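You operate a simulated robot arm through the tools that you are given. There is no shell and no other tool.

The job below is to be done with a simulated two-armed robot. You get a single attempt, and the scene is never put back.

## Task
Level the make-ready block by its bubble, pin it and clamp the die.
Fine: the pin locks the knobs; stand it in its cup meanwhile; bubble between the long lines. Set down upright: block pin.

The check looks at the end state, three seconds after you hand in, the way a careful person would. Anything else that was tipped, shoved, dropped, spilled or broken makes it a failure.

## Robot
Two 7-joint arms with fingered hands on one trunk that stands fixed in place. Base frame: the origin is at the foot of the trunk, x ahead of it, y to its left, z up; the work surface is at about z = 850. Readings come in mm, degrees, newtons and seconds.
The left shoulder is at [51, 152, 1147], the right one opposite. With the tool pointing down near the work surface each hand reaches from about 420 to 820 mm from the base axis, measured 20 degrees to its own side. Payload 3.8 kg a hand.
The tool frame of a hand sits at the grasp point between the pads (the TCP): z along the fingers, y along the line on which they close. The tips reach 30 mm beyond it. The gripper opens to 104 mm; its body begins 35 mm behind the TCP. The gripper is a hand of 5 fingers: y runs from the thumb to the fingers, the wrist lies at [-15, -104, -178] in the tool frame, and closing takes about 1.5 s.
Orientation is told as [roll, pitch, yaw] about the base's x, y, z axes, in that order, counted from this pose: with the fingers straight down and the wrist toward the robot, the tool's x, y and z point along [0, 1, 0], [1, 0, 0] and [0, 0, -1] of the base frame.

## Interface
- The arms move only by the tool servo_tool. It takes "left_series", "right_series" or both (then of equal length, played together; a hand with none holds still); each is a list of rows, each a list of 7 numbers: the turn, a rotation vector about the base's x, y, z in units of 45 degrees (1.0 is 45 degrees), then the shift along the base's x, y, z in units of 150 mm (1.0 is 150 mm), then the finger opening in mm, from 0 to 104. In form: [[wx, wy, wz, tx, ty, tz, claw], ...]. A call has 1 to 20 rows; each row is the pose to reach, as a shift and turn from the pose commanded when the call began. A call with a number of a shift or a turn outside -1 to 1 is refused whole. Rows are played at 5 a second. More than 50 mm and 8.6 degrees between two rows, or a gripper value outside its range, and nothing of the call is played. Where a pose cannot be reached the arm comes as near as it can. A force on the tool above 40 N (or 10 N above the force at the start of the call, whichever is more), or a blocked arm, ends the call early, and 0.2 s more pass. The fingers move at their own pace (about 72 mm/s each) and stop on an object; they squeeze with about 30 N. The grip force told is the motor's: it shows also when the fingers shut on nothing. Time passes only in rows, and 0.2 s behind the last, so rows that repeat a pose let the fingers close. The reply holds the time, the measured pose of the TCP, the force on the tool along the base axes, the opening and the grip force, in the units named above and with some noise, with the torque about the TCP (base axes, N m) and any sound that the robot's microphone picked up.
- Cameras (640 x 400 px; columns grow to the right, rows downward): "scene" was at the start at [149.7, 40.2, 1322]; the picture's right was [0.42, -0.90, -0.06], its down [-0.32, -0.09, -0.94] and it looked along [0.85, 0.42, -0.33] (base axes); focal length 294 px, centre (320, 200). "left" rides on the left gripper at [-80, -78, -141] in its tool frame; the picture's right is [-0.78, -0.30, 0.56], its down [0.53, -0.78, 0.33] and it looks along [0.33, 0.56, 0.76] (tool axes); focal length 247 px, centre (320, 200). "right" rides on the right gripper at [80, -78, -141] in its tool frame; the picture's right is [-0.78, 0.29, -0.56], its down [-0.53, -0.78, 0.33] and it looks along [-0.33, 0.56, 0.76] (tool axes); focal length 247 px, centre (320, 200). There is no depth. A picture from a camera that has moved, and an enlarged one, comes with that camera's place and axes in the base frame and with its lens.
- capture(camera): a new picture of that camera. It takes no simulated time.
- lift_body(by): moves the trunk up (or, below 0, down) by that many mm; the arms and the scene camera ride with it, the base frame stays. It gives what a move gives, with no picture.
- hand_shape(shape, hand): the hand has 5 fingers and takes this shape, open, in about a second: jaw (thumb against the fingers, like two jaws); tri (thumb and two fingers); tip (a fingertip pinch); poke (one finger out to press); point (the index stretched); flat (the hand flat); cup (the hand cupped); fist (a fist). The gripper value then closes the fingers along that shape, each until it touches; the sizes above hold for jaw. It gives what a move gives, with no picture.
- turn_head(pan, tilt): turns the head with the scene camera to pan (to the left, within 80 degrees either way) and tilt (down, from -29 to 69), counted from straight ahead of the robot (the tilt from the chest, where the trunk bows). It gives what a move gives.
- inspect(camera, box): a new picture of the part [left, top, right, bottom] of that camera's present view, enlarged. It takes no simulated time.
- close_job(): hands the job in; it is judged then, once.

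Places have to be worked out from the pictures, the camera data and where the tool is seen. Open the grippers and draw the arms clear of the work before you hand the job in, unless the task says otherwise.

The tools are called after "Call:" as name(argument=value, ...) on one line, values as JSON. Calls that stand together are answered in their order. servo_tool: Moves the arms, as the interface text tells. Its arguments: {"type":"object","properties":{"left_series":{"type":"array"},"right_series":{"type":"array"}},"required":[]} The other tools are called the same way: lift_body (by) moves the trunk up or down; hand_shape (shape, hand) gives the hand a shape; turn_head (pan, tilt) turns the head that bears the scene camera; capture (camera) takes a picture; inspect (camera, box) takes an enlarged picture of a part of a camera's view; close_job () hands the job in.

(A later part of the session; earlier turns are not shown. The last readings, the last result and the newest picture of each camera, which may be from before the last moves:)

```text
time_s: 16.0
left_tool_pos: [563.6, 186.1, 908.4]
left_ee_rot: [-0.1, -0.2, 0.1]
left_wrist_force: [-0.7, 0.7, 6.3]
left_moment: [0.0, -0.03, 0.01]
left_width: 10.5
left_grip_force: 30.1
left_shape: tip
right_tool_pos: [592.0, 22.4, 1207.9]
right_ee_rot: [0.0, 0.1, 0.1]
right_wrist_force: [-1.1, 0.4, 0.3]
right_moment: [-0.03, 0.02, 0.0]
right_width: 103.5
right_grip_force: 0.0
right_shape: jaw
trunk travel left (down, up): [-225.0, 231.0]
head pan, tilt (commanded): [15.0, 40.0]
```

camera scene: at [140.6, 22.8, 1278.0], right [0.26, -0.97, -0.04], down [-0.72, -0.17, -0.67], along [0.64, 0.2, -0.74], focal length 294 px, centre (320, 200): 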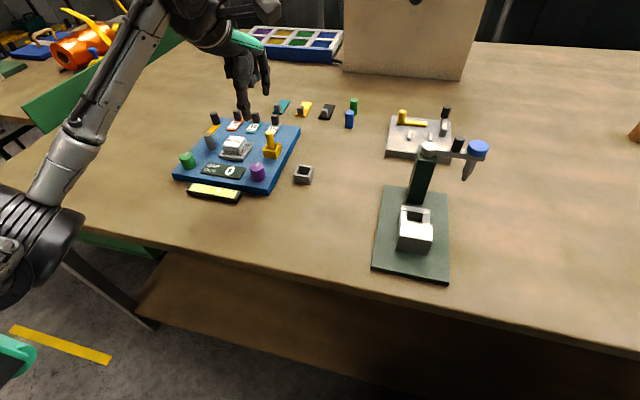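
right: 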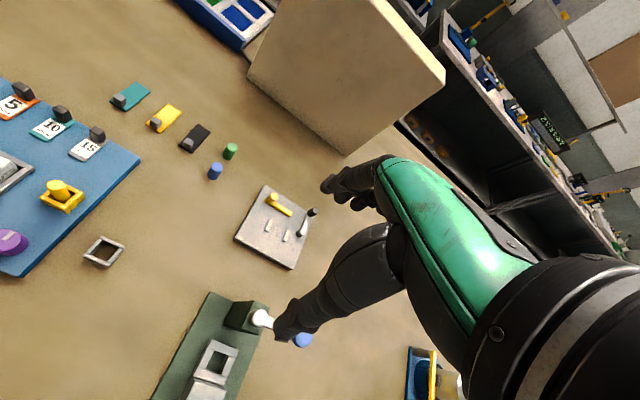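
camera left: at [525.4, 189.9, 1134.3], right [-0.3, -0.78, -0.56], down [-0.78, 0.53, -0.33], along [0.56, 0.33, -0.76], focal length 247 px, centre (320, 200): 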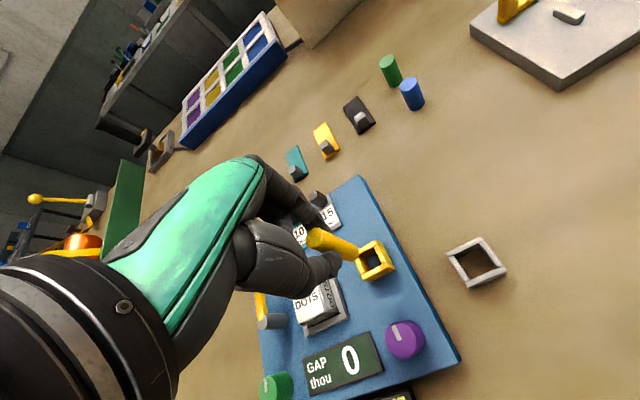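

A 6.3 N contact force appeared at TCP z about 908. I'll check visually whether this is the pin on the cup floor or the thumb on the rim.

Call:
inspect(camera="left", box=[300, 220, 390, 290])

Call:
inspect(camera="scene", box=[285, 145, 325, 190])

Call:
capture(camera="right")

```text
5.71 times, centred on (345, 255) of left
camera zoom: at [484.9, 106.4, 1048.0], right [-0.29, -0.78, -0.56], down [-0.78, 0.53, -0.33], along [0.56, 0.33, -0.76], focal length 1411 px, centre (177, -114)
```

zoom: 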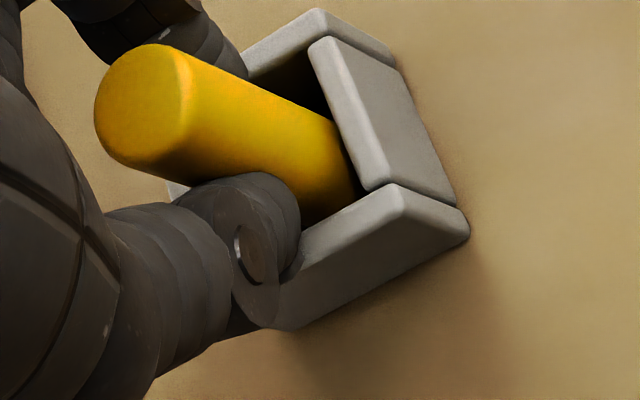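

```text
8.89 times, centred on (305, 168) of scene
camera zoom: at [140.3, 22.2, 1278.2], right [0.26, -0.97, -0.04], down [-0.72, -0.17, -0.67], along [0.64, 0.2, -0.74], focal length 2614 px, centre (453, 489)
```

zoom: 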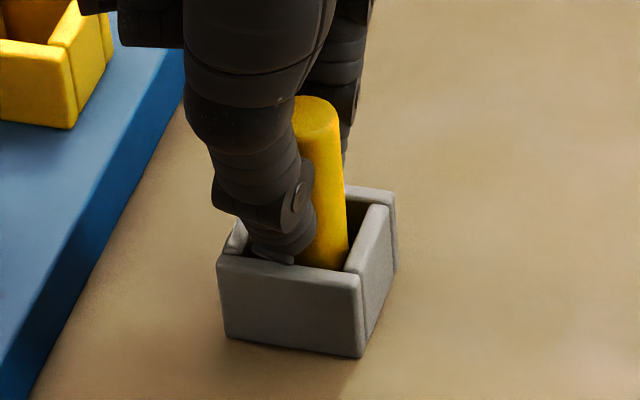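

```text
taken
camera right: at [515.5, 100.7, 1349.1], right [0.3, -0.78, 0.56], down [-0.78, -0.54, -0.33], along [0.56, -0.33, -0.76], focal length 247 px, centre (320, 200)
```

right: 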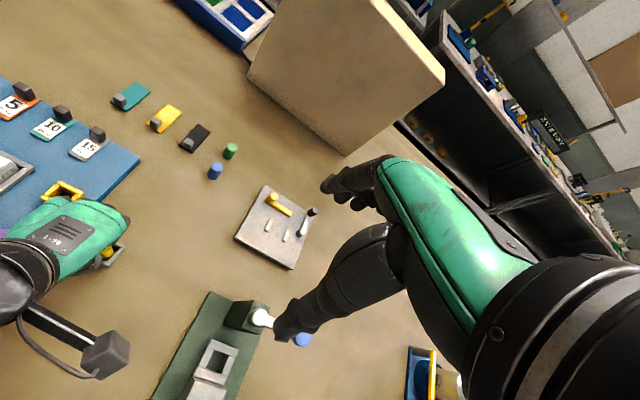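

Either the pin is on the floor or the thumb tip is at the front rim. I'll ease up about 3 mm so nothing presses on the cup, then open the fingers gently.

Call:
servo_tool(left_series=[[0, 0, 0, 0, 0, 0.02, 5], [0, 0, 0, 0, 0, 0.02, 5], [0, 0, 0, 0, 0, 0.02, 16], [0, 0, 0, 0, 0, 0.02, 22], [0, 0, 0, 0, 0, 0.02, 30], [0, 0, 0, 0, 0, 0.02, 30]])

Call:
inspect(camera="left", box=[280, 200, 420, 300])

Call:
inspect(camera="scene", box=[275, 135, 335, 195])

```text
time_s: 17.4
left_tool_pos: [563.0, 184.3, 909.4]
left_ee_rot: [0.0, 0.1, 0.0]
left_wrist_force: [0.6, 0.2, 0.1]
left_moment: [0.01, -0.02, -0.01]
left_width: 29.4
left_grip_force: 0.0
left_shape: tip
right_tool_pos: [592.1, 21.1, 1208.1]
right_ee_rot: [0.1, 0.1, 0.1]
right_wrist_force: [0.5, -0.3, 0.1]
right_moment: [0.03, -0.03, -0.01]
right_width: 103.6
right_grip_force: 0.2
right_shape: jaw
trunk travel left (down, up): [-225.0, 231.0]
head pan, tilt (commanded): [15.0, 40.0]
```

```text
4.00 times, centred on (350, 250) of left
camera zoom: at [485.6, 106.0, 1050.0], right [-0.3, -0.78, -0.56], down [-0.78, 0.53, -0.33], along [0.56, 0.33, -0.76], focal length 988 px, centre (200, 0)
```

zoom: 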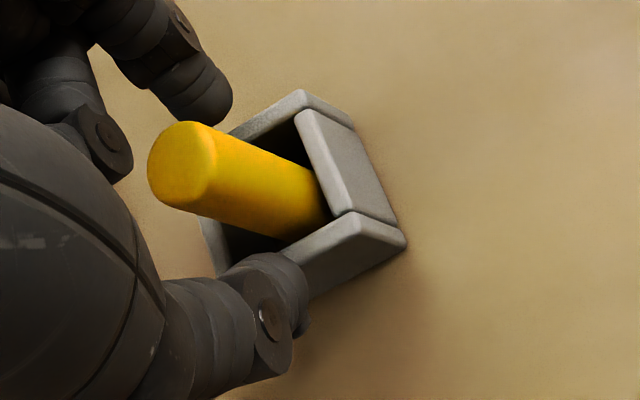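

```text
6.67 times, centred on (305, 165) of scene
camera zoom: at [141.3, 22.3, 1277.9], right [0.26, -0.97, -0.04], down [-0.72, -0.17, -0.67], along [0.64, 0.2, -0.74], focal length 1961 px, centre (420, 433)
```

zoom: 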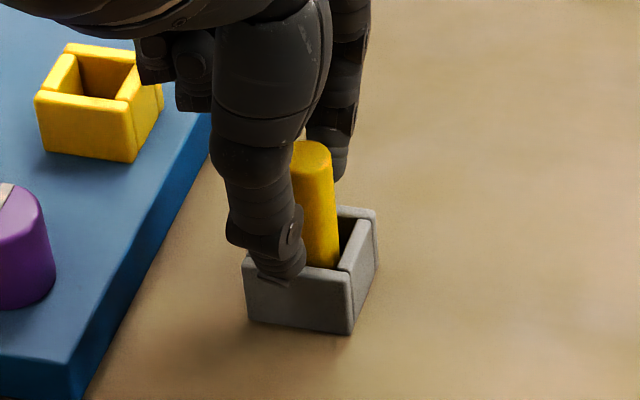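

The pin now stands in its cup, released. I'll open a bit more and lift the left hand clear.

Call:
servo_tool(left_series=[[0, 0, 0, 0, 0, 0.0, 45], [0, 0, 0, 0, 0, 0.0, 56], [0, 0, 0, 0, 0, 0.06, 56], [0, 0, 0, 0, 0, 0.2, 56], [0, 0, 0, 0, 0, 0.45, 56], [0, 0, 0, 0, 0, 0.7, 56], [0, 0, 0, 0, 0, 0.7, 56]])

Call:
capture(camera="left")

Call:
inspect(camera="scene", box=[170, 100, 330, 200])

```text
time_s: 19.0
left_tool_pos: [563.9, 186.1, 1015.0]
left_ee_rot: [0.0, 0.1, 0.0]
left_wrist_force: [1.1, -0.3, -0.7]
left_moment: [-0.02, -0.02, 0.01]
left_width: 55.4
left_grip_force: 0.0
left_shape: tip
right_tool_pos: [593.6, 21.7, 1208.4]
right_ee_rot: [-0.1, 0.1, 0.1]
right_wrist_force: [-0.3, -0.4, 0.0]
right_moment: [-0.02, 0.01, 0.01]
right_width: 103.7
right_grip_force: 0.0
right_shape: jaw
trunk travel left (down, up): [-225.0, 231.0]
head pan, tilt (commanded): [15.0, 40.0]
```

```text
taken
camera left: at [484.5, 106.3, 1156.0], right [-0.3, -0.78, -0.56], down [-0.78, 0.53, -0.33], along [0.55, 0.33, -0.76], focal length 247 px, centre (320, 200)
```

left: 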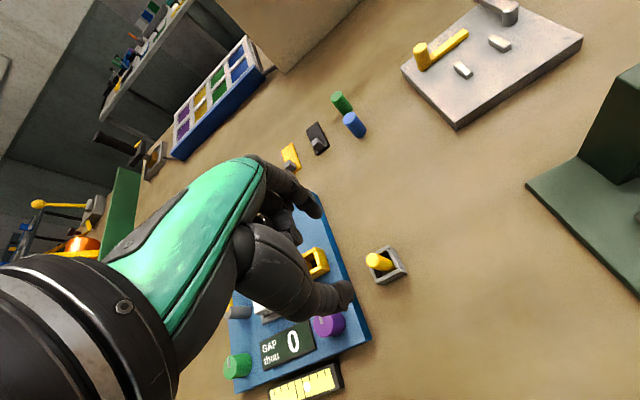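

```text
4.00 times, centred on (250, 150) of scene
camera zoom: at [141.3, 22.6, 1277.9], right [0.26, -0.97, -0.04], down [-0.72, -0.17, -0.67], along [0.64, 0.2, -0.74], focal length 1176 px, centre (600, 400)
```

zoom: 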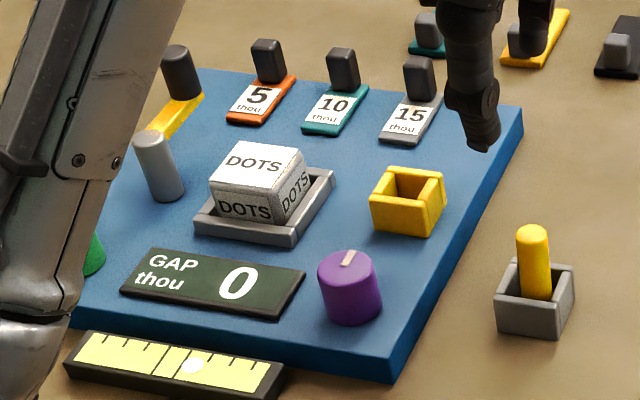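

The pin stands upright in its cup. Next is the purple knob, whose top I place near (527.5, 270, 897); I'll move the hand above it and check what the cameras see of knob and vial.

Call:
servo_tool(left_series=[[0, 0, 0, -0.08, 0.19, 0, 60], [0, 0, 0, -0.16, 0.38, 0, 60], [0, 0, 0, -0.237, 0.563, -0.1, 60], [0, 0, 0, -0.237, 0.563, -0.35, 60], [0, 0, 0, -0.237, 0.563, -0.35, 60]])

Call:
capture(camera="left")

Call:
inspect(camera="scene", box=[150, 90, 330, 220])

```text
time_s: 20.2
left_tool_pos: [527.6, 270.1, 961.6]
left_ee_rot: [-0.1, 0.1, -0.1]
left_wrist_force: [0.5, -0.2, -0.2]
left_moment: [0.0, 0.03, 0.01]
left_width: 59.7
left_grip_force: 0.0
left_shape: tip
right_tool_pos: [592.8, 21.1, 1209.1]
right_ee_rot: [0.0, 0.2, 0.1]
right_wrist_force: [-0.5, 0.5, -0.1]
right_moment: [0.03, -0.02, -0.01]
right_width: 103.6
right_grip_force: 0.0
right_shape: jaw
trunk travel left (down, up): [-225.0, 231.0]
head pan, tilt (commanded): [15.0, 40.0]
```

```text
taken
camera left: at [449.6, 191.1, 1102.8], right [-0.3, -0.78, -0.56], down [-0.78, 0.53, -0.33], along [0.56, 0.33, -0.76], focal length 247 px, centre (320, 200)
```

left: 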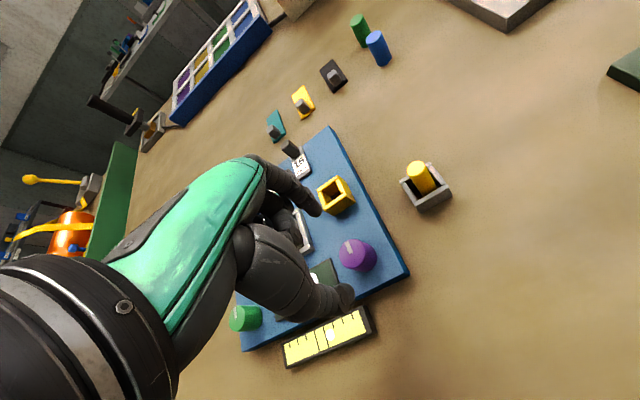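

```text
3.08 times, centred on (240, 155) of scene
camera zoom: at [141.3, 22.2, 1278.0], right [0.26, -0.97, -0.04], down [-0.72, -0.17, -0.67], along [0.64, 0.2, -0.74], focal length 905 px, centre (566, 338)
```

zoom: 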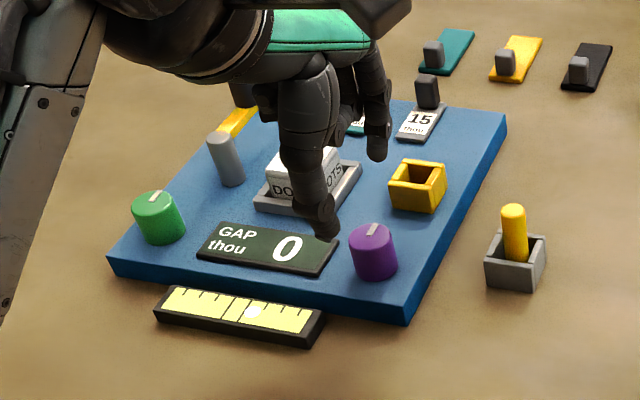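

Both the knob and vial are visible from both cameras. I'll zoom in to refine the knob's position.

Call:
inspect(camera="left", box=[270, 190, 410, 300])

Call:
inspect(camera="left", box=[270, 290, 390, 375])

Call:
inspect(camera="scene", box=[180, 150, 270, 205])

```text
3.64 times, centred on (340, 245) of left
camera zoom: at [449.6, 191.1, 1102.8], right [-0.3, -0.78, -0.56], down [-0.78, 0.53, -0.33], along [0.56, 0.33, -0.76], focal length 898 px, centre (247, 36)
```

zoom: 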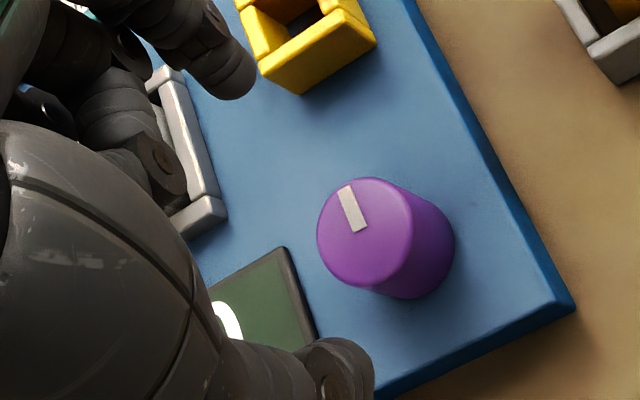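

```text
4.71 times, centred on (330, 332) of left
camera zoom: at [449.6, 191.1, 1102.8], right [-0.3, -0.78, -0.56], down [-0.78, 0.53, -0.33], along [0.56, 0.33, -0.76], focal length 1162 px, centre (273, -424)
```

zoom: 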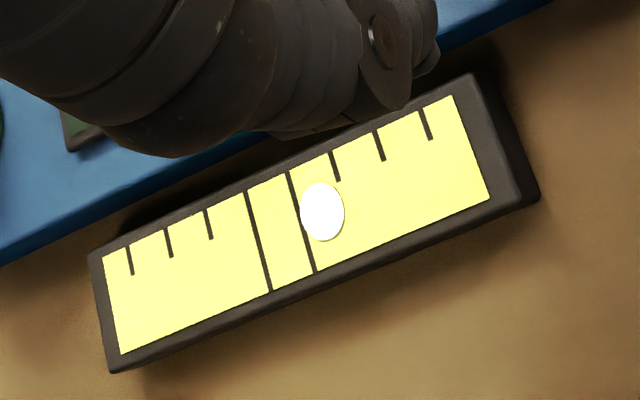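

```text
7.11 times, centred on (225, 178) of scene
camera zoom: at [141.3, 22.2, 1278.0], right [0.26, -0.97, -0.04], down [-0.72, -0.17, -0.67], along [0.64, 0.2, -0.74], focal length 2091 px, centre (996, 360)
```

zoom: 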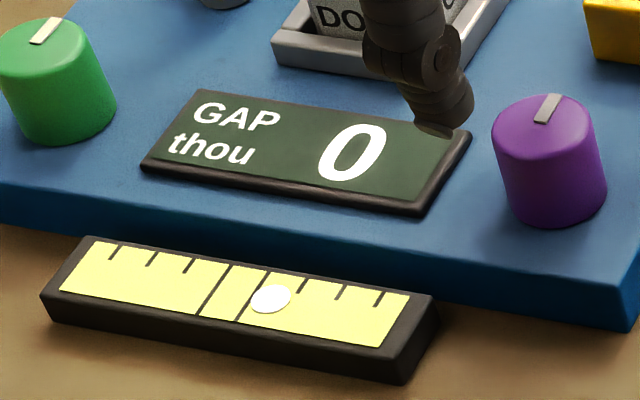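

The knob's axis reads (527.5, 270, top z 897.5), right under the TCP, and the bubble needs to move about one division left. I'll lower onto the knob.

Call:
servo_tool(left_series=[[0, 0, 0, 0, 0, -0.12, 60], [0, 0, 0, 0, 0, -0.24, 60], [0, 0, 0, 0, 0, -0.32, 60], [0, 0, 0, 0, 0, -0.36, 60], [0, 0, 0, 0, 0, -0.36, 60]])

Call:
inspect(camera="left", box=[270, 190, 410, 300])

Call:
inspect(camera="scene", box=[180, 120, 300, 205])

```text
time_s: 21.4
left_tool_pos: [528.6, 269.7, 907.2]
left_ee_rot: [-0.1, 0.0, 0.0]
left_wrist_force: [0.9, 0.6, 0.1]
left_moment: [-0.03, 0.0, 0.01]
left_width: 59.5
left_grip_force: 0.2
left_shape: tip
right_tool_pos: [593.6, 21.2, 1208.7]
right_ee_rot: [0.1, 0.1, 0.0]
right_wrist_force: [0.2, 0.5, -0.3]
right_moment: [-0.03, 0.02, 0.0]
right_width: 103.5
right_grip_force: 0.1
right_shape: jaw
trunk travel left (down, up): [-225.0, 231.0]
head pan, tilt (commanded): [15.0, 40.0]
```

```text
3.64 times, centred on (340, 245) of left
camera zoom: at [450.2, 190.7, 1047.8], right [-0.3, -0.78, -0.56], down [-0.78, 0.53, -0.33], along [0.56, 0.33, -0.76], focal length 898 px, centre (247, 36)
```

zoom: 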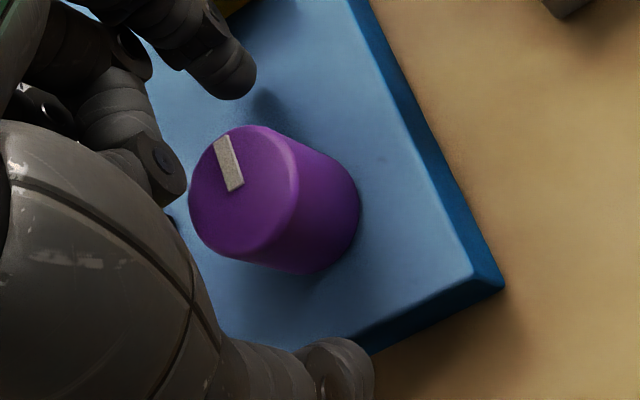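

```text
4.71 times, centred on (240, 162) of scene
camera zoom: at [141.3, 22.3, 1277.9], right [0.26, -0.97, -0.04], down [-0.72, -0.17, -0.67], along [0.64, 0.2, -0.74], focal length 1384 px, centre (696, 376)
```

zoom: 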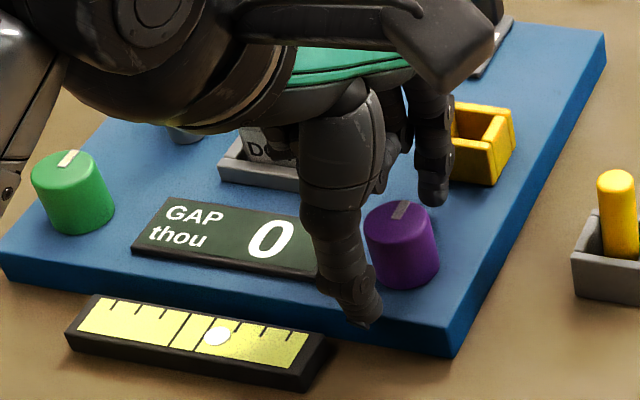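

Thumb and index straddle the knob with no contact. I'll close the pinch on it.

Call:
servo_tool(left_series=[[0, 0, 0, 0, 0, 0, 45], [0, 0, 0, 0, 0, 0, 34], [0, 0, 0, 0, 0, 0, 20], [0, 0, 0, 0, 0, 0, 15], [0, 0, 0, 0, 0, 0, 15], [0, 0, 0, 0, 0, 0, 15]])

Call:
inspect(camera="left", box=[270, 190, 410, 300])

Call:
inspect(camera="scene", box=[180, 120, 300, 205])

```text
time_s: 22.8
left_tool_pos: [527.6, 269.7, 907.2]
left_ee_rot: [0.0, 0.0, -0.1]
left_wrist_force: [-0.3, -0.1, -1.3]
left_moment: [0.01, -0.04, 0.01]
left_width: 21.3
left_grip_force: 29.8
left_shape: tip
right_tool_pos: [593.2, 21.8, 1207.1]
right_ee_rot: [0.0, 0.1, 0.2]
right_wrist_force: [-0.9, -0.7, 0.6]
right_moment: [0.02, -0.02, 0.02]
right_width: 103.5
right_grip_force: 0.0
right_shape: jaw
trunk travel left (down, up): [-225.0, 231.0]
head pan, tilt (commanded): [15.0, 40.0]
```

```text
3.64 times, centred on (340, 245) of left
camera zoom: at [450.4, 190.8, 1047.7], right [-0.3, -0.78, -0.56], down [-0.78, 0.53, -0.33], along [0.56, 0.33, -0.76], focal length 898 px, centre (247, 36)
```

zoom: 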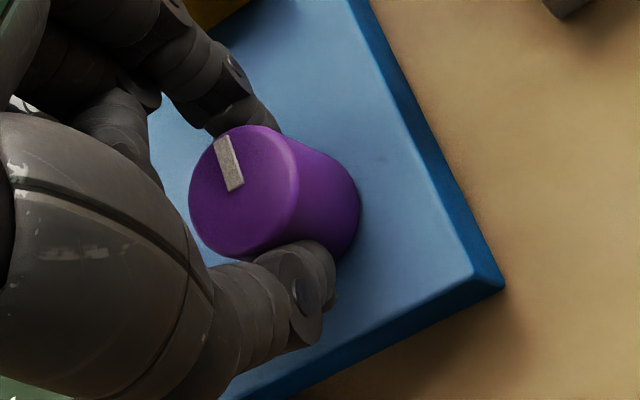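

```text
4.71 times, centred on (240, 162) of scene
camera zoom: at [141.5, 22.5, 1277.9], right [0.26, -0.97, -0.04], down [-0.72, -0.17, -0.67], along [0.64, 0.2, -0.74], focal length 1384 px, centre (696, 376)
```

zoom: 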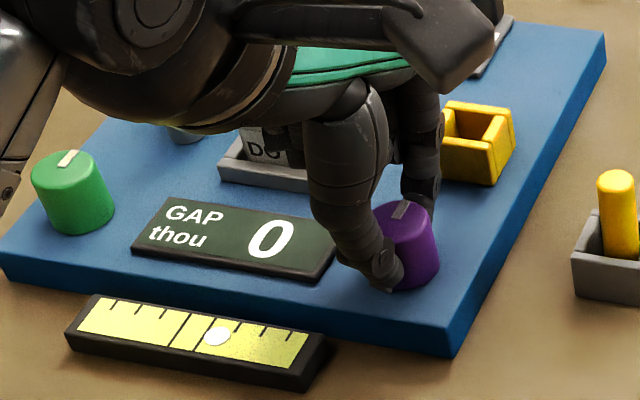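

The knob is gripped. I'll try a small test turn of about +16° (counter-clockwise from above) and watch the bubble and gap readout.

Call:
servo_tool(left_series=[[0, 0, 0.09, 0, 0, 0, 15], [0, 0, 0.18, 0, 0, 0, 15], [0, 0, 0.27, 0, 0, 0, 15], [0, 0, 0.36, 0, 0, 0, 15], [0, 0, 0.36, 0, 0, 0, 15]])

Call:
inspect(camera="left", box=[270, 190, 410, 300])

Call:
inspect(camera="scene", box=[180, 120, 300, 205])

```text
time_s: 24.0
left_tool_pos: [529.2, 267.3, 907.5]
left_ee_rot: [-0.1, 0.1, 16.2]
left_wrist_force: [3.1, -7.9, -4.5]
left_moment: [-0.24, -0.16, -0.18]
left_width: 21.4
left_grip_force: 29.8
left_shape: tip
right_tool_pos: [594.5, 20.4, 1206.7]
right_ee_rot: [0.1, 0.1, 0.1]
right_wrist_force: [0.3, -0.3, -0.8]
right_moment: [0.0, -0.04, 0.0]
right_width: 103.4
right_grip_force: 0.2
right_shape: jaw
trunk travel left (down, up): [-225.0, 231.0]
head pan, tilt (commanded): [15.0, 40.0]
```

```text
3.64 times, centred on (340, 245) of left
camera zoom: at [476.0, 170.7, 1047.6], right [-0.07, -0.83, -0.56], down [-0.9, 0.3, -0.33], along [0.44, 0.48, -0.76], focal length 898 px, centre (247, 36)
```

zoom: 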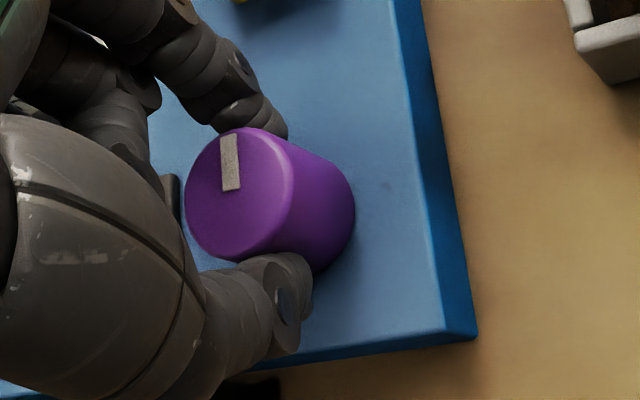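

```text
4.71 times, centred on (240, 162) of scene
camera zoom: at [142.4, 21.1, 1277.8], right [0.26, -0.97, -0.04], down [-0.72, -0.17, -0.67], along [0.64, 0.2, -0.74], focal length 1384 px, centre (696, 376)
```

zoom: 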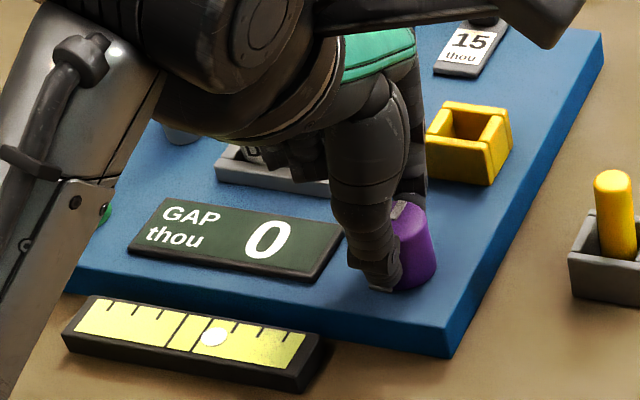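

The knob seems to have turned only part-way with some slip. I'll zoom on the vial to see whether the bubble shifted.

Call:
inspect(camera="scene", box=[185, 175, 255, 208])

Call:
inspect(camera="scene", box=[240, 150, 290, 185])

```text
9.14 times, centred on (220, 192) of scene
camera zoom: at [142.4, 21.1, 1277.8], right [0.26, -0.97, -0.04], down [-0.72, -0.17, -0.67], along [0.64, 0.2, -0.74], focal length 2689 px, centre (1234, 278)
```

zoom: 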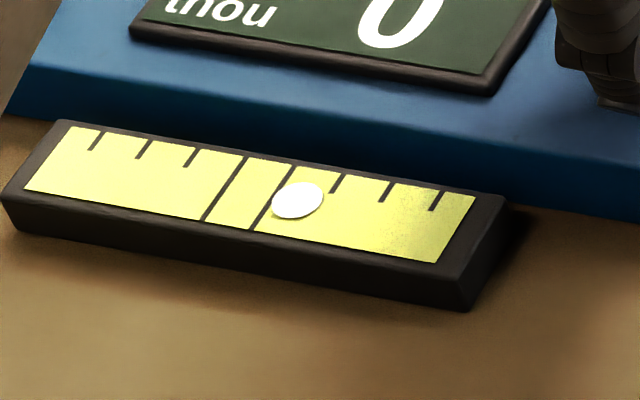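

```text
11.43 times, centred on (265, 168) of scene
camera zoom: at [142.4, 21.1, 1277.8], right [0.26, -0.97, -0.04], down [-0.72, -0.17, -0.67], along [0.64, 0.2, -0.74], focal length 3361 px, centre (949, 571)
```

zoom: 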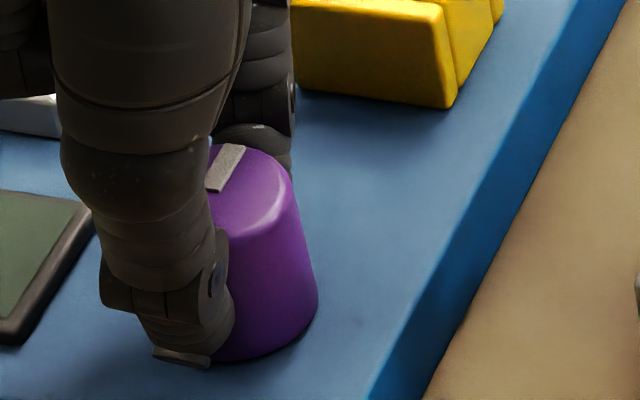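

The bubble hardly changed, and the knob lagged the hand. I'll turn the other way, to about −16° from the start, and compare.

Call:
servo_tool(left_series=[[0, 0, -0.09, 0, 0, 0, 15], [0, 0, -0.18, 0, 0, 0, 15], [0, 0, -0.27, 0, 0, 0, 15], [0, 0, -0.36, 0, 0, 0, 15], [0, 0, -0.45, 0, 0, 0, 15], [0, 0, -0.54, 0, 0, 0, 15], [0, 0, -0.63, 0, 0, 0, 15], [0, 0, -0.72, 0, 0, 0, 15], [0, 0, -0.72, 0, 0, 0, 15]])

Call:
inspect(camera="scene", box=[185, 175, 255, 208])

Call:
inspect(camera="left", box=[270, 190, 410, 300])

Call:
inspect(camera="scene", box=[180, 120, 300, 205])

```text
time_s: 26.0
left_tool_pos: [528.7, 270.9, 907.2]
left_ee_rot: [-0.1, -0.1, -16.3]
left_wrist_force: [3.7, -0.3, -2.1]
left_moment: [0.03, -0.07, 0.03]
left_width: 21.4
left_grip_force: 29.9
left_shape: tip
right_tool_pos: [595.4, 20.1, 1207.0]
right_ee_rot: [0.0, 0.1, 0.0]
right_wrist_force: [-0.7, 0.6, -0.5]
right_moment: [0.02, 0.04, 0.01]
right_width: 103.4
right_grip_force: 0.0
right_shape: jaw
trunk travel left (down, up): [-225.0, 231.0]
head pan, tilt (commanded): [15.0, 40.0]
```

```text
9.14 times, centred on (220, 192) of scene
camera zoom: at [142.0, 22.4, 1277.9], right [0.26, -0.97, -0.04], down [-0.72, -0.17, -0.67], along [0.64, 0.2, -0.74], focal length 2689 px, centre (1234, 278)
```

zoom: 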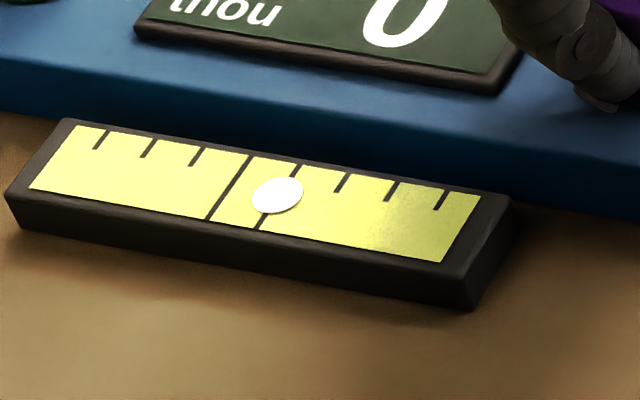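

```text
3.64 times, centred on (340, 245) of left
camera zoom: at [430.8, 216.2, 1047.6], right [-0.5, -0.66, -0.56], down [-0.6, 0.73, -0.33], along [0.63, 0.17, -0.76], focal length 898 px, centre (247, 36)
```

zoom: 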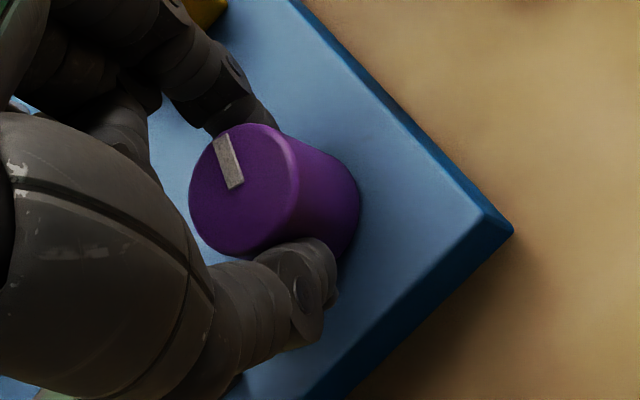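

```text
4.71 times, centred on (240, 162) of scene
camera zoom: at [142.0, 22.4, 1277.9], right [0.26, -0.97, -0.04], down [-0.72, -0.17, -0.67], along [0.64, 0.2, -0.74], focal length 1384 px, centre (696, 376)
```

zoom: 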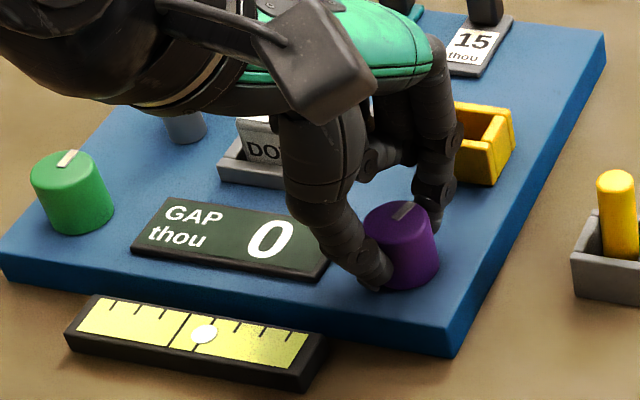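

Turning purple clockwise works: the bubble moved left by about 0.55 division for 16°, now centred on the right long line, with the gap still 0. I'll turn another ~12° and re-check.

Call:
servo_tool(left_series=[[0, 0, -0.07, 0, 0, 0, 15], [0, 0, -0.14, 0, 0, 0, 15], [0, 0, -0.21, 0, 0, 0, 15], [0, 0, -0.27, 0, 0, 0, 15], [0, 0, -0.27, 0, 0, 0, 15], [0, 0, -0.27, 0, 0, 0, 15]])

Call:
inspect(camera="scene", box=[185, 175, 255, 208])

Call:
inspect(camera="left", box=[270, 190, 410, 300])

```text
time_s: 27.4
left_tool_pos: [527.1, 270.1, 906.0]
left_ee_rot: [0.1, 0.0, -28.3]
left_wrist_force: [4.2, 0.9, -1.2]
left_moment: [-0.01, -0.13, 0.01]
left_width: 21.5
left_grip_force: 30.2
left_shape: tip
right_tool_pos: [595.7, 21.9, 1206.9]
right_ee_rot: [0.0, 0.1, 0.1]
right_wrist_force: [0.2, -0.7, 0.1]
right_moment: [-0.01, 0.01, -0.02]
right_width: 103.7
right_grip_force: 0.0
right_shape: jaw
trunk travel left (down, up): [-225.0, 231.0]
head pan, tilt (commanded): [15.0, 40.0]
```

```text
9.14 times, centred on (220, 192) of scene
camera zoom: at [142.2, 22.7, 1277.8], right [0.26, -0.97, -0.04], down [-0.72, -0.17, -0.67], along [0.64, 0.2, -0.74], focal length 2689 px, centre (1234, 278)
```

zoom: 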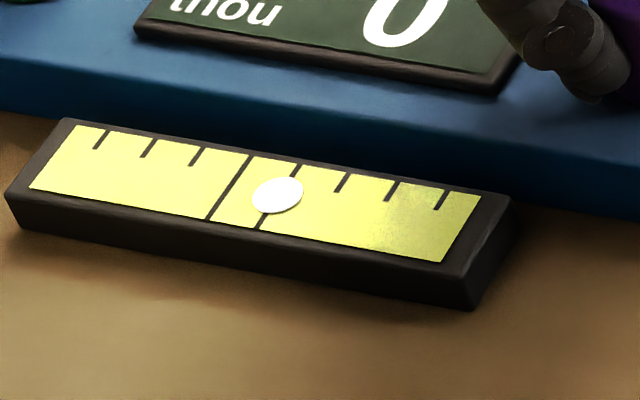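

```text
3.64 times, centred on (340, 245) of left
camera zoom: at [421.1, 237.6, 1047.7], right [-0.63, -0.54, -0.56], down [-0.43, 0.84, -0.33], along [0.65, 0.03, -0.76], focal length 898 px, centre (247, 36)
```

zoom: 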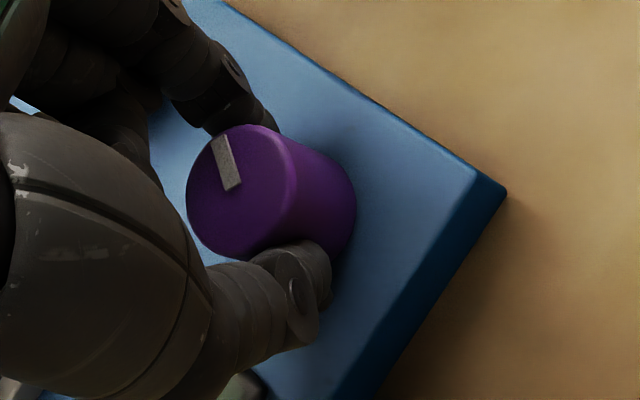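

The knob followed the hand to −28° but the bubble stayed put, suggesting click steps of about 30°. I'll continue turning to about −50° and look again.

Call:
servo_tool(left_series=[[0, 0, -0.08, 0, 0, 0, 15], [0, 0, -0.16, 0, 0, 0, 15], [0, 0, -0.24, 0, 0, 0, 15], [0, 0, -0.32, 0, 0, 0, 15], [0, 0, -0.4, 0, 0, 0, 15], [0, 0, -0.46, 0, 0, 0, 15], [0, 0, -0.46, 0, 0, 0, 15]])

Call:
inspect(camera="scene", box=[185, 175, 255, 208])

Call:
inspect(camera="left", box=[270, 190, 410, 300])

Call:
inspect(camera="scene", box=[170, 100, 300, 205])

```text
time_s: 29.0
left_tool_pos: [528.5, 271.2, 907.2]
left_ee_rot: [0.0, 0.0, -48.9]
left_wrist_force: [2.7, 2.2, -0.1]
left_moment: [0.02, -0.07, 0.02]
left_width: 21.6
left_grip_force: 29.8
left_shape: tip
right_tool_pos: [594.3, 21.9, 1206.3]
right_ee_rot: [0.0, 0.1, 0.1]
right_wrist_force: [0.9, -0.1, 0.0]
right_moment: [-0.01, 0.01, -0.03]
right_width: 103.5
right_grip_force: 0.1
right_shape: jaw
trunk travel left (down, up): [-225.0, 231.0]
head pan, tilt (commanded): [15.0, 40.0]
```

```text
9.14 times, centred on (220, 192) of scene
camera zoom: at [141.9, 22.8, 1277.9], right [0.26, -0.97, -0.04], down [-0.72, -0.17, -0.67], along [0.64, 0.2, -0.74], focal length 2689 px, centre (1234, 278)
```

zoom: 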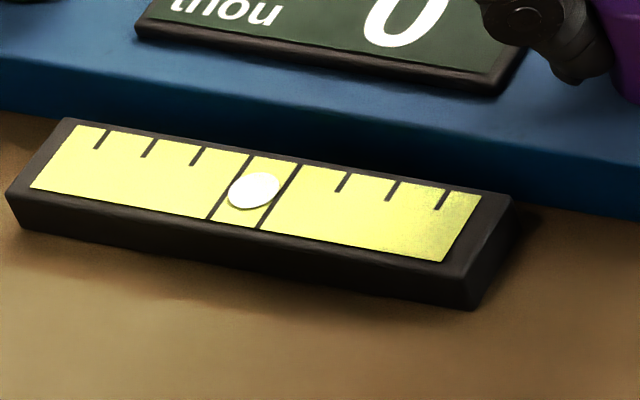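

```text
3.64 times, centred on (340, 245) of left
camera zoom: at [416.4, 277.9, 1047.7], right [-0.78, -0.29, -0.56], down [-0.11, 0.94, -0.33], along [0.62, -0.2, -0.76], focal length 898 px, centre (247, 36)
```

zoom: 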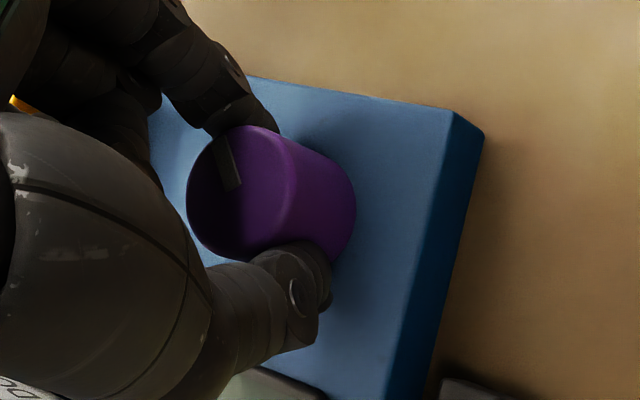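

```text
3.81 times, centred on (235, 152) of scene
camera zoom: at [141.9, 22.8, 1277.9], right [0.26, -0.97, -0.04], down [-0.72, -0.17, -0.67], along [0.64, 0.2, -0.74], focal length 1120 px, centre (644, 381)
```

zoom: 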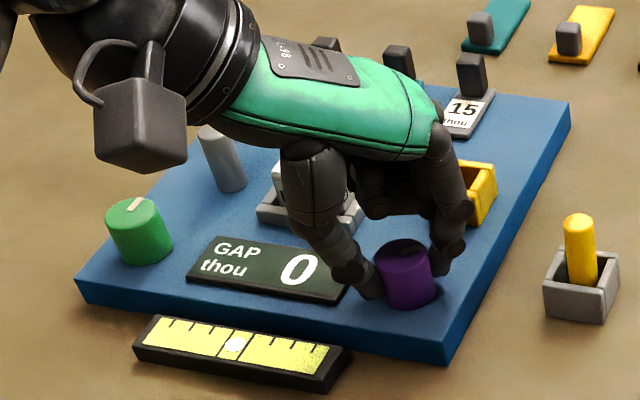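

The bubble is now centred exactly between the two long lines, gap still 0. I'll open the pinch slightly, wait, and check that knob and bubble hold.

Call:
servo_tool(left_series=[[0, 0, 0, 0, 0, 0, 26], [0, 0, 0, 0, 0, 0, 32], [0, 0, 0, 0, 0, 0, 38], [0, 0, 0, 0, 0, 0, 38]])

Call:
inspect(camera="scene", box=[185, 175, 255, 208])

Call:
inspect(camera="left", box=[270, 190, 410, 300])

```text
time_s: 30.0
left_tool_pos: [526.8, 270.3, 907.7]
left_ee_rot: [0.0, 0.0, -48.9]
left_wrist_force: [-0.2, 0.1, -0.2]
left_moment: [0.03, -0.01, 0.01]
left_width: 37.6
left_grip_force: 0.1
left_shape: tip
right_tool_pos: [592.7, 20.8, 1208.4]
right_ee_rot: [0.1, 0.2, 0.1]
right_wrist_force: [-0.5, 0.0, -0.6]
right_moment: [-0.02, -0.03, 0.01]
right_width: 103.8
right_grip_force: 0.1
right_shape: jaw
trunk travel left (down, up): [-225.0, 231.0]
head pan, tilt (commanded): [15.0, 40.0]
```

```text
9.14 times, centred on (220, 192) of scene
camera zoom: at [141.3, 22.3, 1277.9], right [0.26, -0.97, -0.04], down [-0.72, -0.17, -0.67], along [0.64, 0.2, -0.74], focal length 2689 px, centre (1234, 278)
```

zoom: 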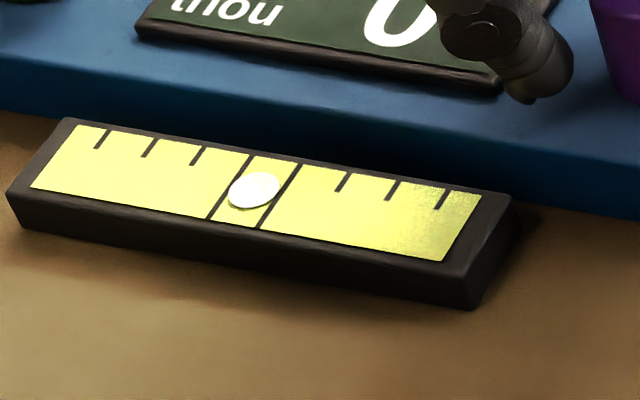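

```text
3.64 times, centred on (340, 245) of left
camera zoom: at [415.8, 277.3, 1048.0], right [-0.78, -0.29, -0.56], down [-0.11, 0.94, -0.33], along [0.62, -0.2, -0.76], focal length 898 px, centre (247, 36)
```

zoom: 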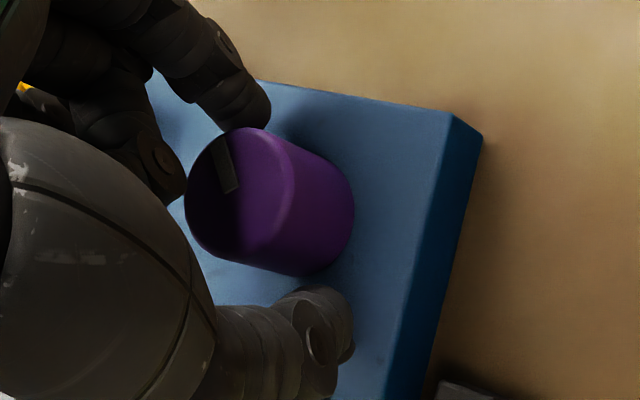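

The bubble stays centred with the knob released. I'll lift the hand straight up, then turn it back to its normal yaw at height.

Call:
servo_tool(left_series=[[0, 0, 0, 0, 0, 0.06, 38], [0, 0, 0, 0, 0, 0.2, 38], [0, 0, 0, 0, 0, 0.4, 40], [0, 0, 0, 0, 0, 0.6, 45], [0, 0, 0.15, 0, 0, 0.6, 50], [0, 0, 0.3, 0, 0, 0.6, 56], [0, 0, 0.45, 0, 0, 0.6, 56], [0, 0, 0.6, 0, 0, 0.6, 56], [0, 0, 0.75, 0, 0, 0.6, 56], [0, 0, 0.9, 0, 0, 0.6, 56], [0, 0, 1.0, 0, 0, 0.6, 56], [0, 0, 1.0, 0, 0, 0.6, 56]])

Call:
inspect(camera="scene", box=[160, 90, 330, 210])

Call:
inspect(camera="scene", box=[185, 175, 255, 208])

```text
time_s: 32.6
left_tool_pos: [527.7, 271.0, 997.0]
left_ee_rot: [0.1, 0.1, -3.9]
left_wrist_force: [-0.2, -0.3, -0.9]
left_moment: [-0.03, 0.04, 0.0]
left_width: 55.5
left_grip_force: 0.1
left_shape: tip
right_tool_pos: [594.1, 21.5, 1206.4]
right_ee_rot: [0.0, 0.1, 0.1]
right_wrist_force: [-0.2, -0.4, 0.0]
right_moment: [-0.01, -0.01, 0.03]
right_width: 103.7
right_grip_force: 0.1
right_shape: jaw
trunk travel left (down, up): [-225.0, 231.0]
head pan, tilt (commanded): [15.0, 40.0]
```

```text
3.33 times, centred on (245, 150) of scene
camera zoom: at [141.3, 22.4, 1277.9], right [0.26, -0.97, -0.04], down [-0.72, -0.17, -0.67], along [0.64, 0.2, -0.74], focal length 980 px, centre (570, 367)
```

zoom: 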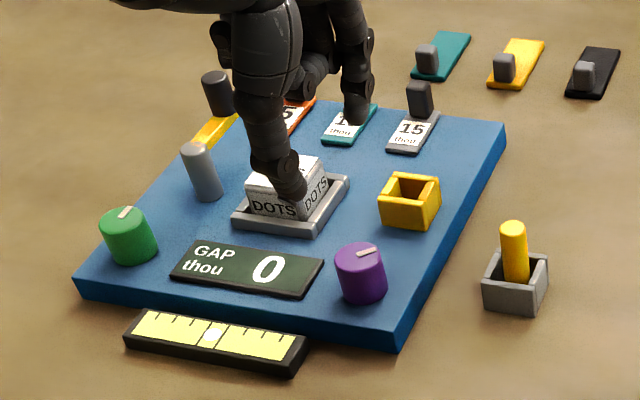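

```text
9.14 times, centred on (220, 192) of scene
camera zoom: at [141.3, 22.4, 1277.9], right [0.26, -0.97, -0.04], down [-0.72, -0.17, -0.67], along [0.64, 0.2, -0.74], focal length 2689 px, centre (1234, 278)
```

zoom: 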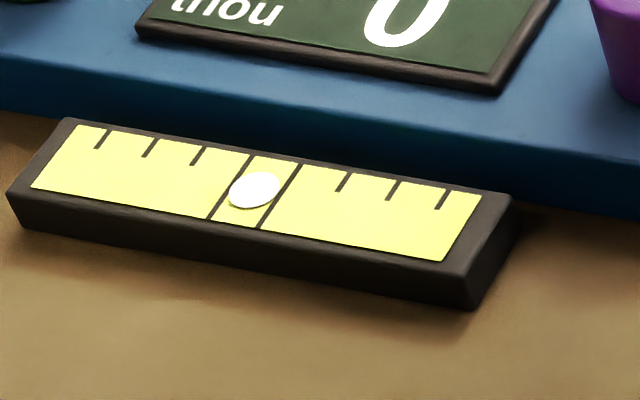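

The bubble remains centred. Now I'll go back over the cup at height to re-grasp the pin, straightening the last 4° of yaw.

Call:
servo_tool(left_series=[[0, 0, 0.03, 0.06, -0.14, 0, 56], [0, 0, 0.06, 0.12, -0.28, 0, 56], [0, 0, 0.087, 0.18, -0.42, 0, 56], [0, 0, 0.087, 0.233, -0.56, -0.1, 56], [0, 0, 0.087, 0.233, -0.56, -0.23, 56], [0, 0, 0.087, 0.233, -0.56, -0.23, 56]])

Call:
inspect(camera="left", box=[280, 200, 420, 300])

Call:
inspect(camera="scene", box=[260, 110, 340, 195])

```text
time_s: 34.0
left_tool_pos: [564.6, 185.2, 962.2]
left_ee_rot: [0.1, -0.1, -0.2]
left_wrist_force: [-0.7, -0.3, -0.7]
left_moment: [-0.04, 0.0, -0.02]
left_width: 55.7
left_grip_force: 0.0
left_shape: tip
right_tool_pos: [593.4, 21.0, 1207.6]
right_ee_rot: [0.0, 0.1, 0.1]
right_wrist_force: [-1.1, 0.7, 0.3]
right_moment: [-0.01, -0.03, 0.0]
right_width: 103.6
right_grip_force: 0.1
right_shape: jaw
trunk travel left (down, up): [-225.0, 231.0]
head pan, tilt (commanded): [15.0, 40.0]
```

```text
4.00 times, centred on (350, 250) of left
camera zoom: at [485.2, 107.0, 1103.9], right [-0.3, -0.78, -0.56], down [-0.78, 0.54, -0.33], along [0.56, 0.33, -0.76], focal length 988 px, centre (200, 0)
```

zoom: 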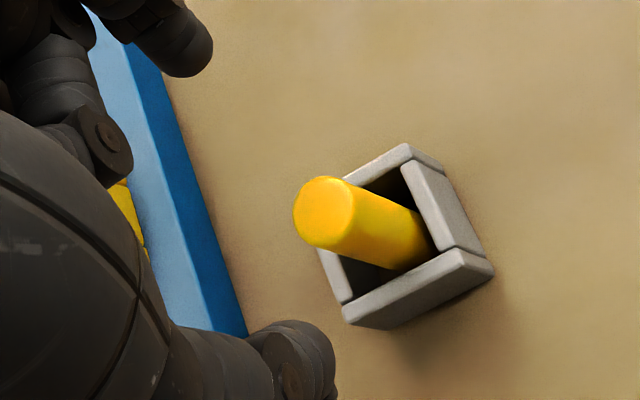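

```text
4.71 times, centred on (300, 152) of scene
camera zoom: at [141.3, 22.2, 1278.0], right [0.26, -0.97, -0.04], down [-0.72, -0.17, -0.67], along [0.64, 0.2, -0.74], focal length 1384 px, centre (414, 424)
```

zoom: 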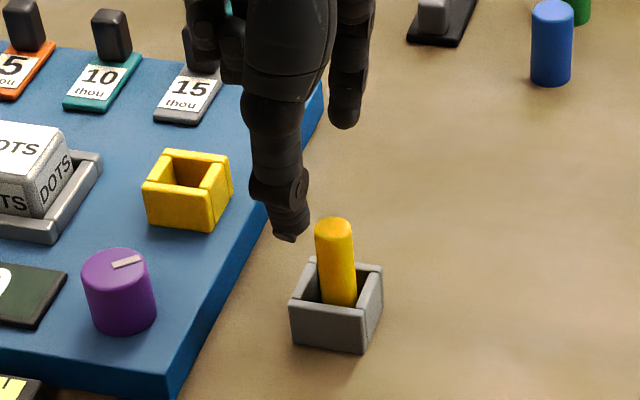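

The pin top is at about (561.5, 184.5, 907). I'll lower around it to TCP z ≈ 911.

Call:
servo_tool(left_series=[[0, 0, 0, -0.01, -0.005, -0.1, 56], [0, 0, 0, -0.01, -0.005, -0.2, 56], [0, 0, 0, -0.01, -0.005, -0.29, 56], [0, 0, 0, -0.01, -0.005, -0.34, 56], [0, 0, 0, -0.01, -0.005, -0.34, 56]])

Call:
inspect(camera="left", box=[280, 200, 420, 300])

Call:
inspect(camera="scene", box=[270, 125, 340, 195])

```text
time_s: 35.2
left_tool_pos: [562.6, 185.2, 911.8]
left_ee_rot: [0.1, 0.0, -0.2]
left_wrist_force: [0.7, -1.3, 0.1]
left_moment: [-0.03, 0.02, 0.01]
left_width: 55.5
left_grip_force: 0.1
left_shape: tip
right_tool_pos: [592.4, 21.3, 1207.2]
right_ee_rot: [0.0, 0.1, 0.1]
right_wrist_force: [-0.1, -0.1, -0.3]
right_moment: [0.0, -0.01, 0.01]
right_width: 103.7
right_grip_force: 0.2
right_shape: jaw
trunk travel left (down, up): [-225.0, 231.0]
head pan, tilt (commanded): [15.0, 40.0]
```

```text
4.00 times, centred on (350, 250) of left
camera zoom: at [483.6, 106.6, 1052.5], right [-0.3, -0.78, -0.56], down [-0.78, 0.54, -0.33], along [0.56, 0.33, -0.76], focal length 988 px, centre (200, 0)
```

zoom: 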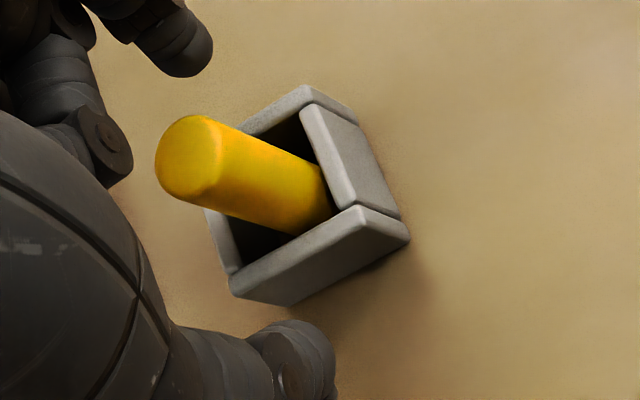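

```text
5.71 times, centred on (305, 160) of scene
camera zoom: at [141.3, 22.3, 1277.9], right [0.26, -0.97, -0.04], down [-0.72, -0.17, -0.67], along [0.64, 0.2, -0.74], focal length 1680 px, centre (406, 429)
```

zoom: 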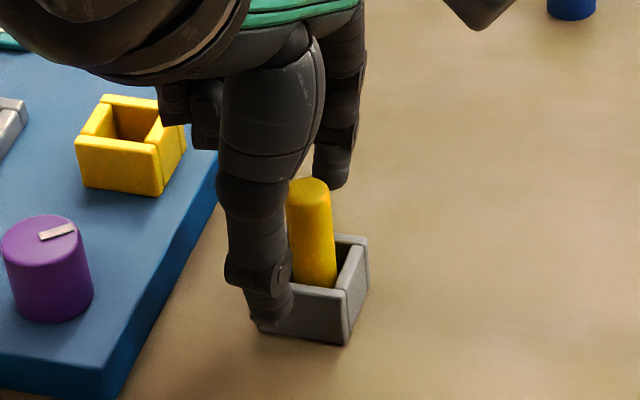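

No contact. At this height the thumb cleared the rim before, so I'll close the pinch on the pin.

Call:
servo_tool(left_series=[[0, 0, 0, 0, 0, 0.007, 40], [0, 0, 0, 0, 0, 0.007, 25], [0, 0, 0, 0, 0, 0.007, 12], [0, 0, 0, 0, 0, 0.007, 5], [0, 0, 0, 0, 0, 0.007, 5], [0, 0, 0, 0, 0, 0.007, 5], [0, 0, 0, 0, 0, 0.007, 5]])

Call:
inspect(camera="left", box=[280, 200, 420, 300])

Call:
inspect(camera="scene", box=[270, 125, 340, 195])

```text
time_s: 36.8
left_tool_pos: [562.7, 185.3, 912.5]
left_ee_rot: [0.0, 0.0, 0.0]
left_wrist_force: [-0.3, 1.1, 0.2]
left_moment: [-0.04, 0.03, 0.0]
left_width: 9.7
left_grip_force: 30.0
left_shape: tip
right_tool_pos: [592.7, 21.8, 1206.7]
right_ee_rot: [0.0, 0.1, 0.1]
right_wrist_force: [0.0, 1.2, -1.1]
right_moment: [-0.01, 0.01, 0.02]
right_width: 103.4
right_grip_force: 0.1
right_shape: jaw
trunk travel left (down, up): [-225.0, 231.0]
head pan, tilt (commanded): [15.0, 40.0]
```

```text
4.00 times, centred on (350, 250) of left
camera zoom: at [483.5, 106.6, 1053.9], right [-0.3, -0.78, -0.56], down [-0.78, 0.54, -0.33], along [0.56, 0.33, -0.76], focal length 988 px, centre (200, 0)
```

zoom: 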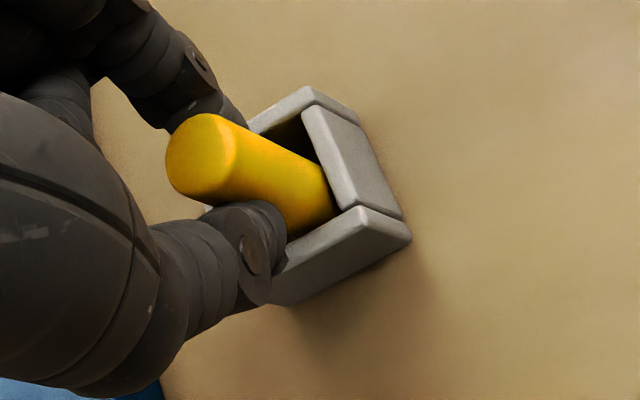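

```text
5.71 times, centred on (305, 160) of scene
camera zoom: at [141.4, 22.4, 1277.9], right [0.26, -0.97, -0.04], down [-0.72, -0.17, -0.67], along [0.64, 0.2, -0.74], focal length 1680 px, centre (406, 429)
```

zoom: 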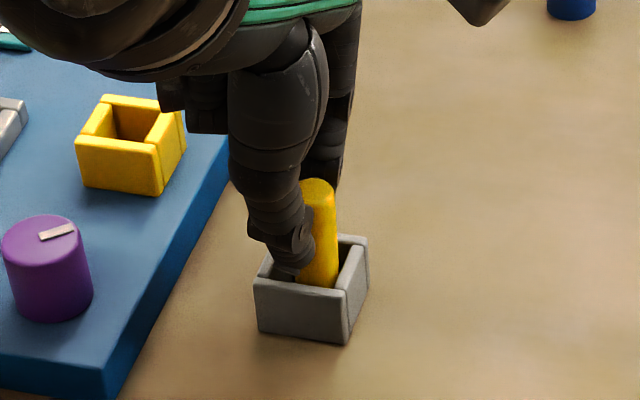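

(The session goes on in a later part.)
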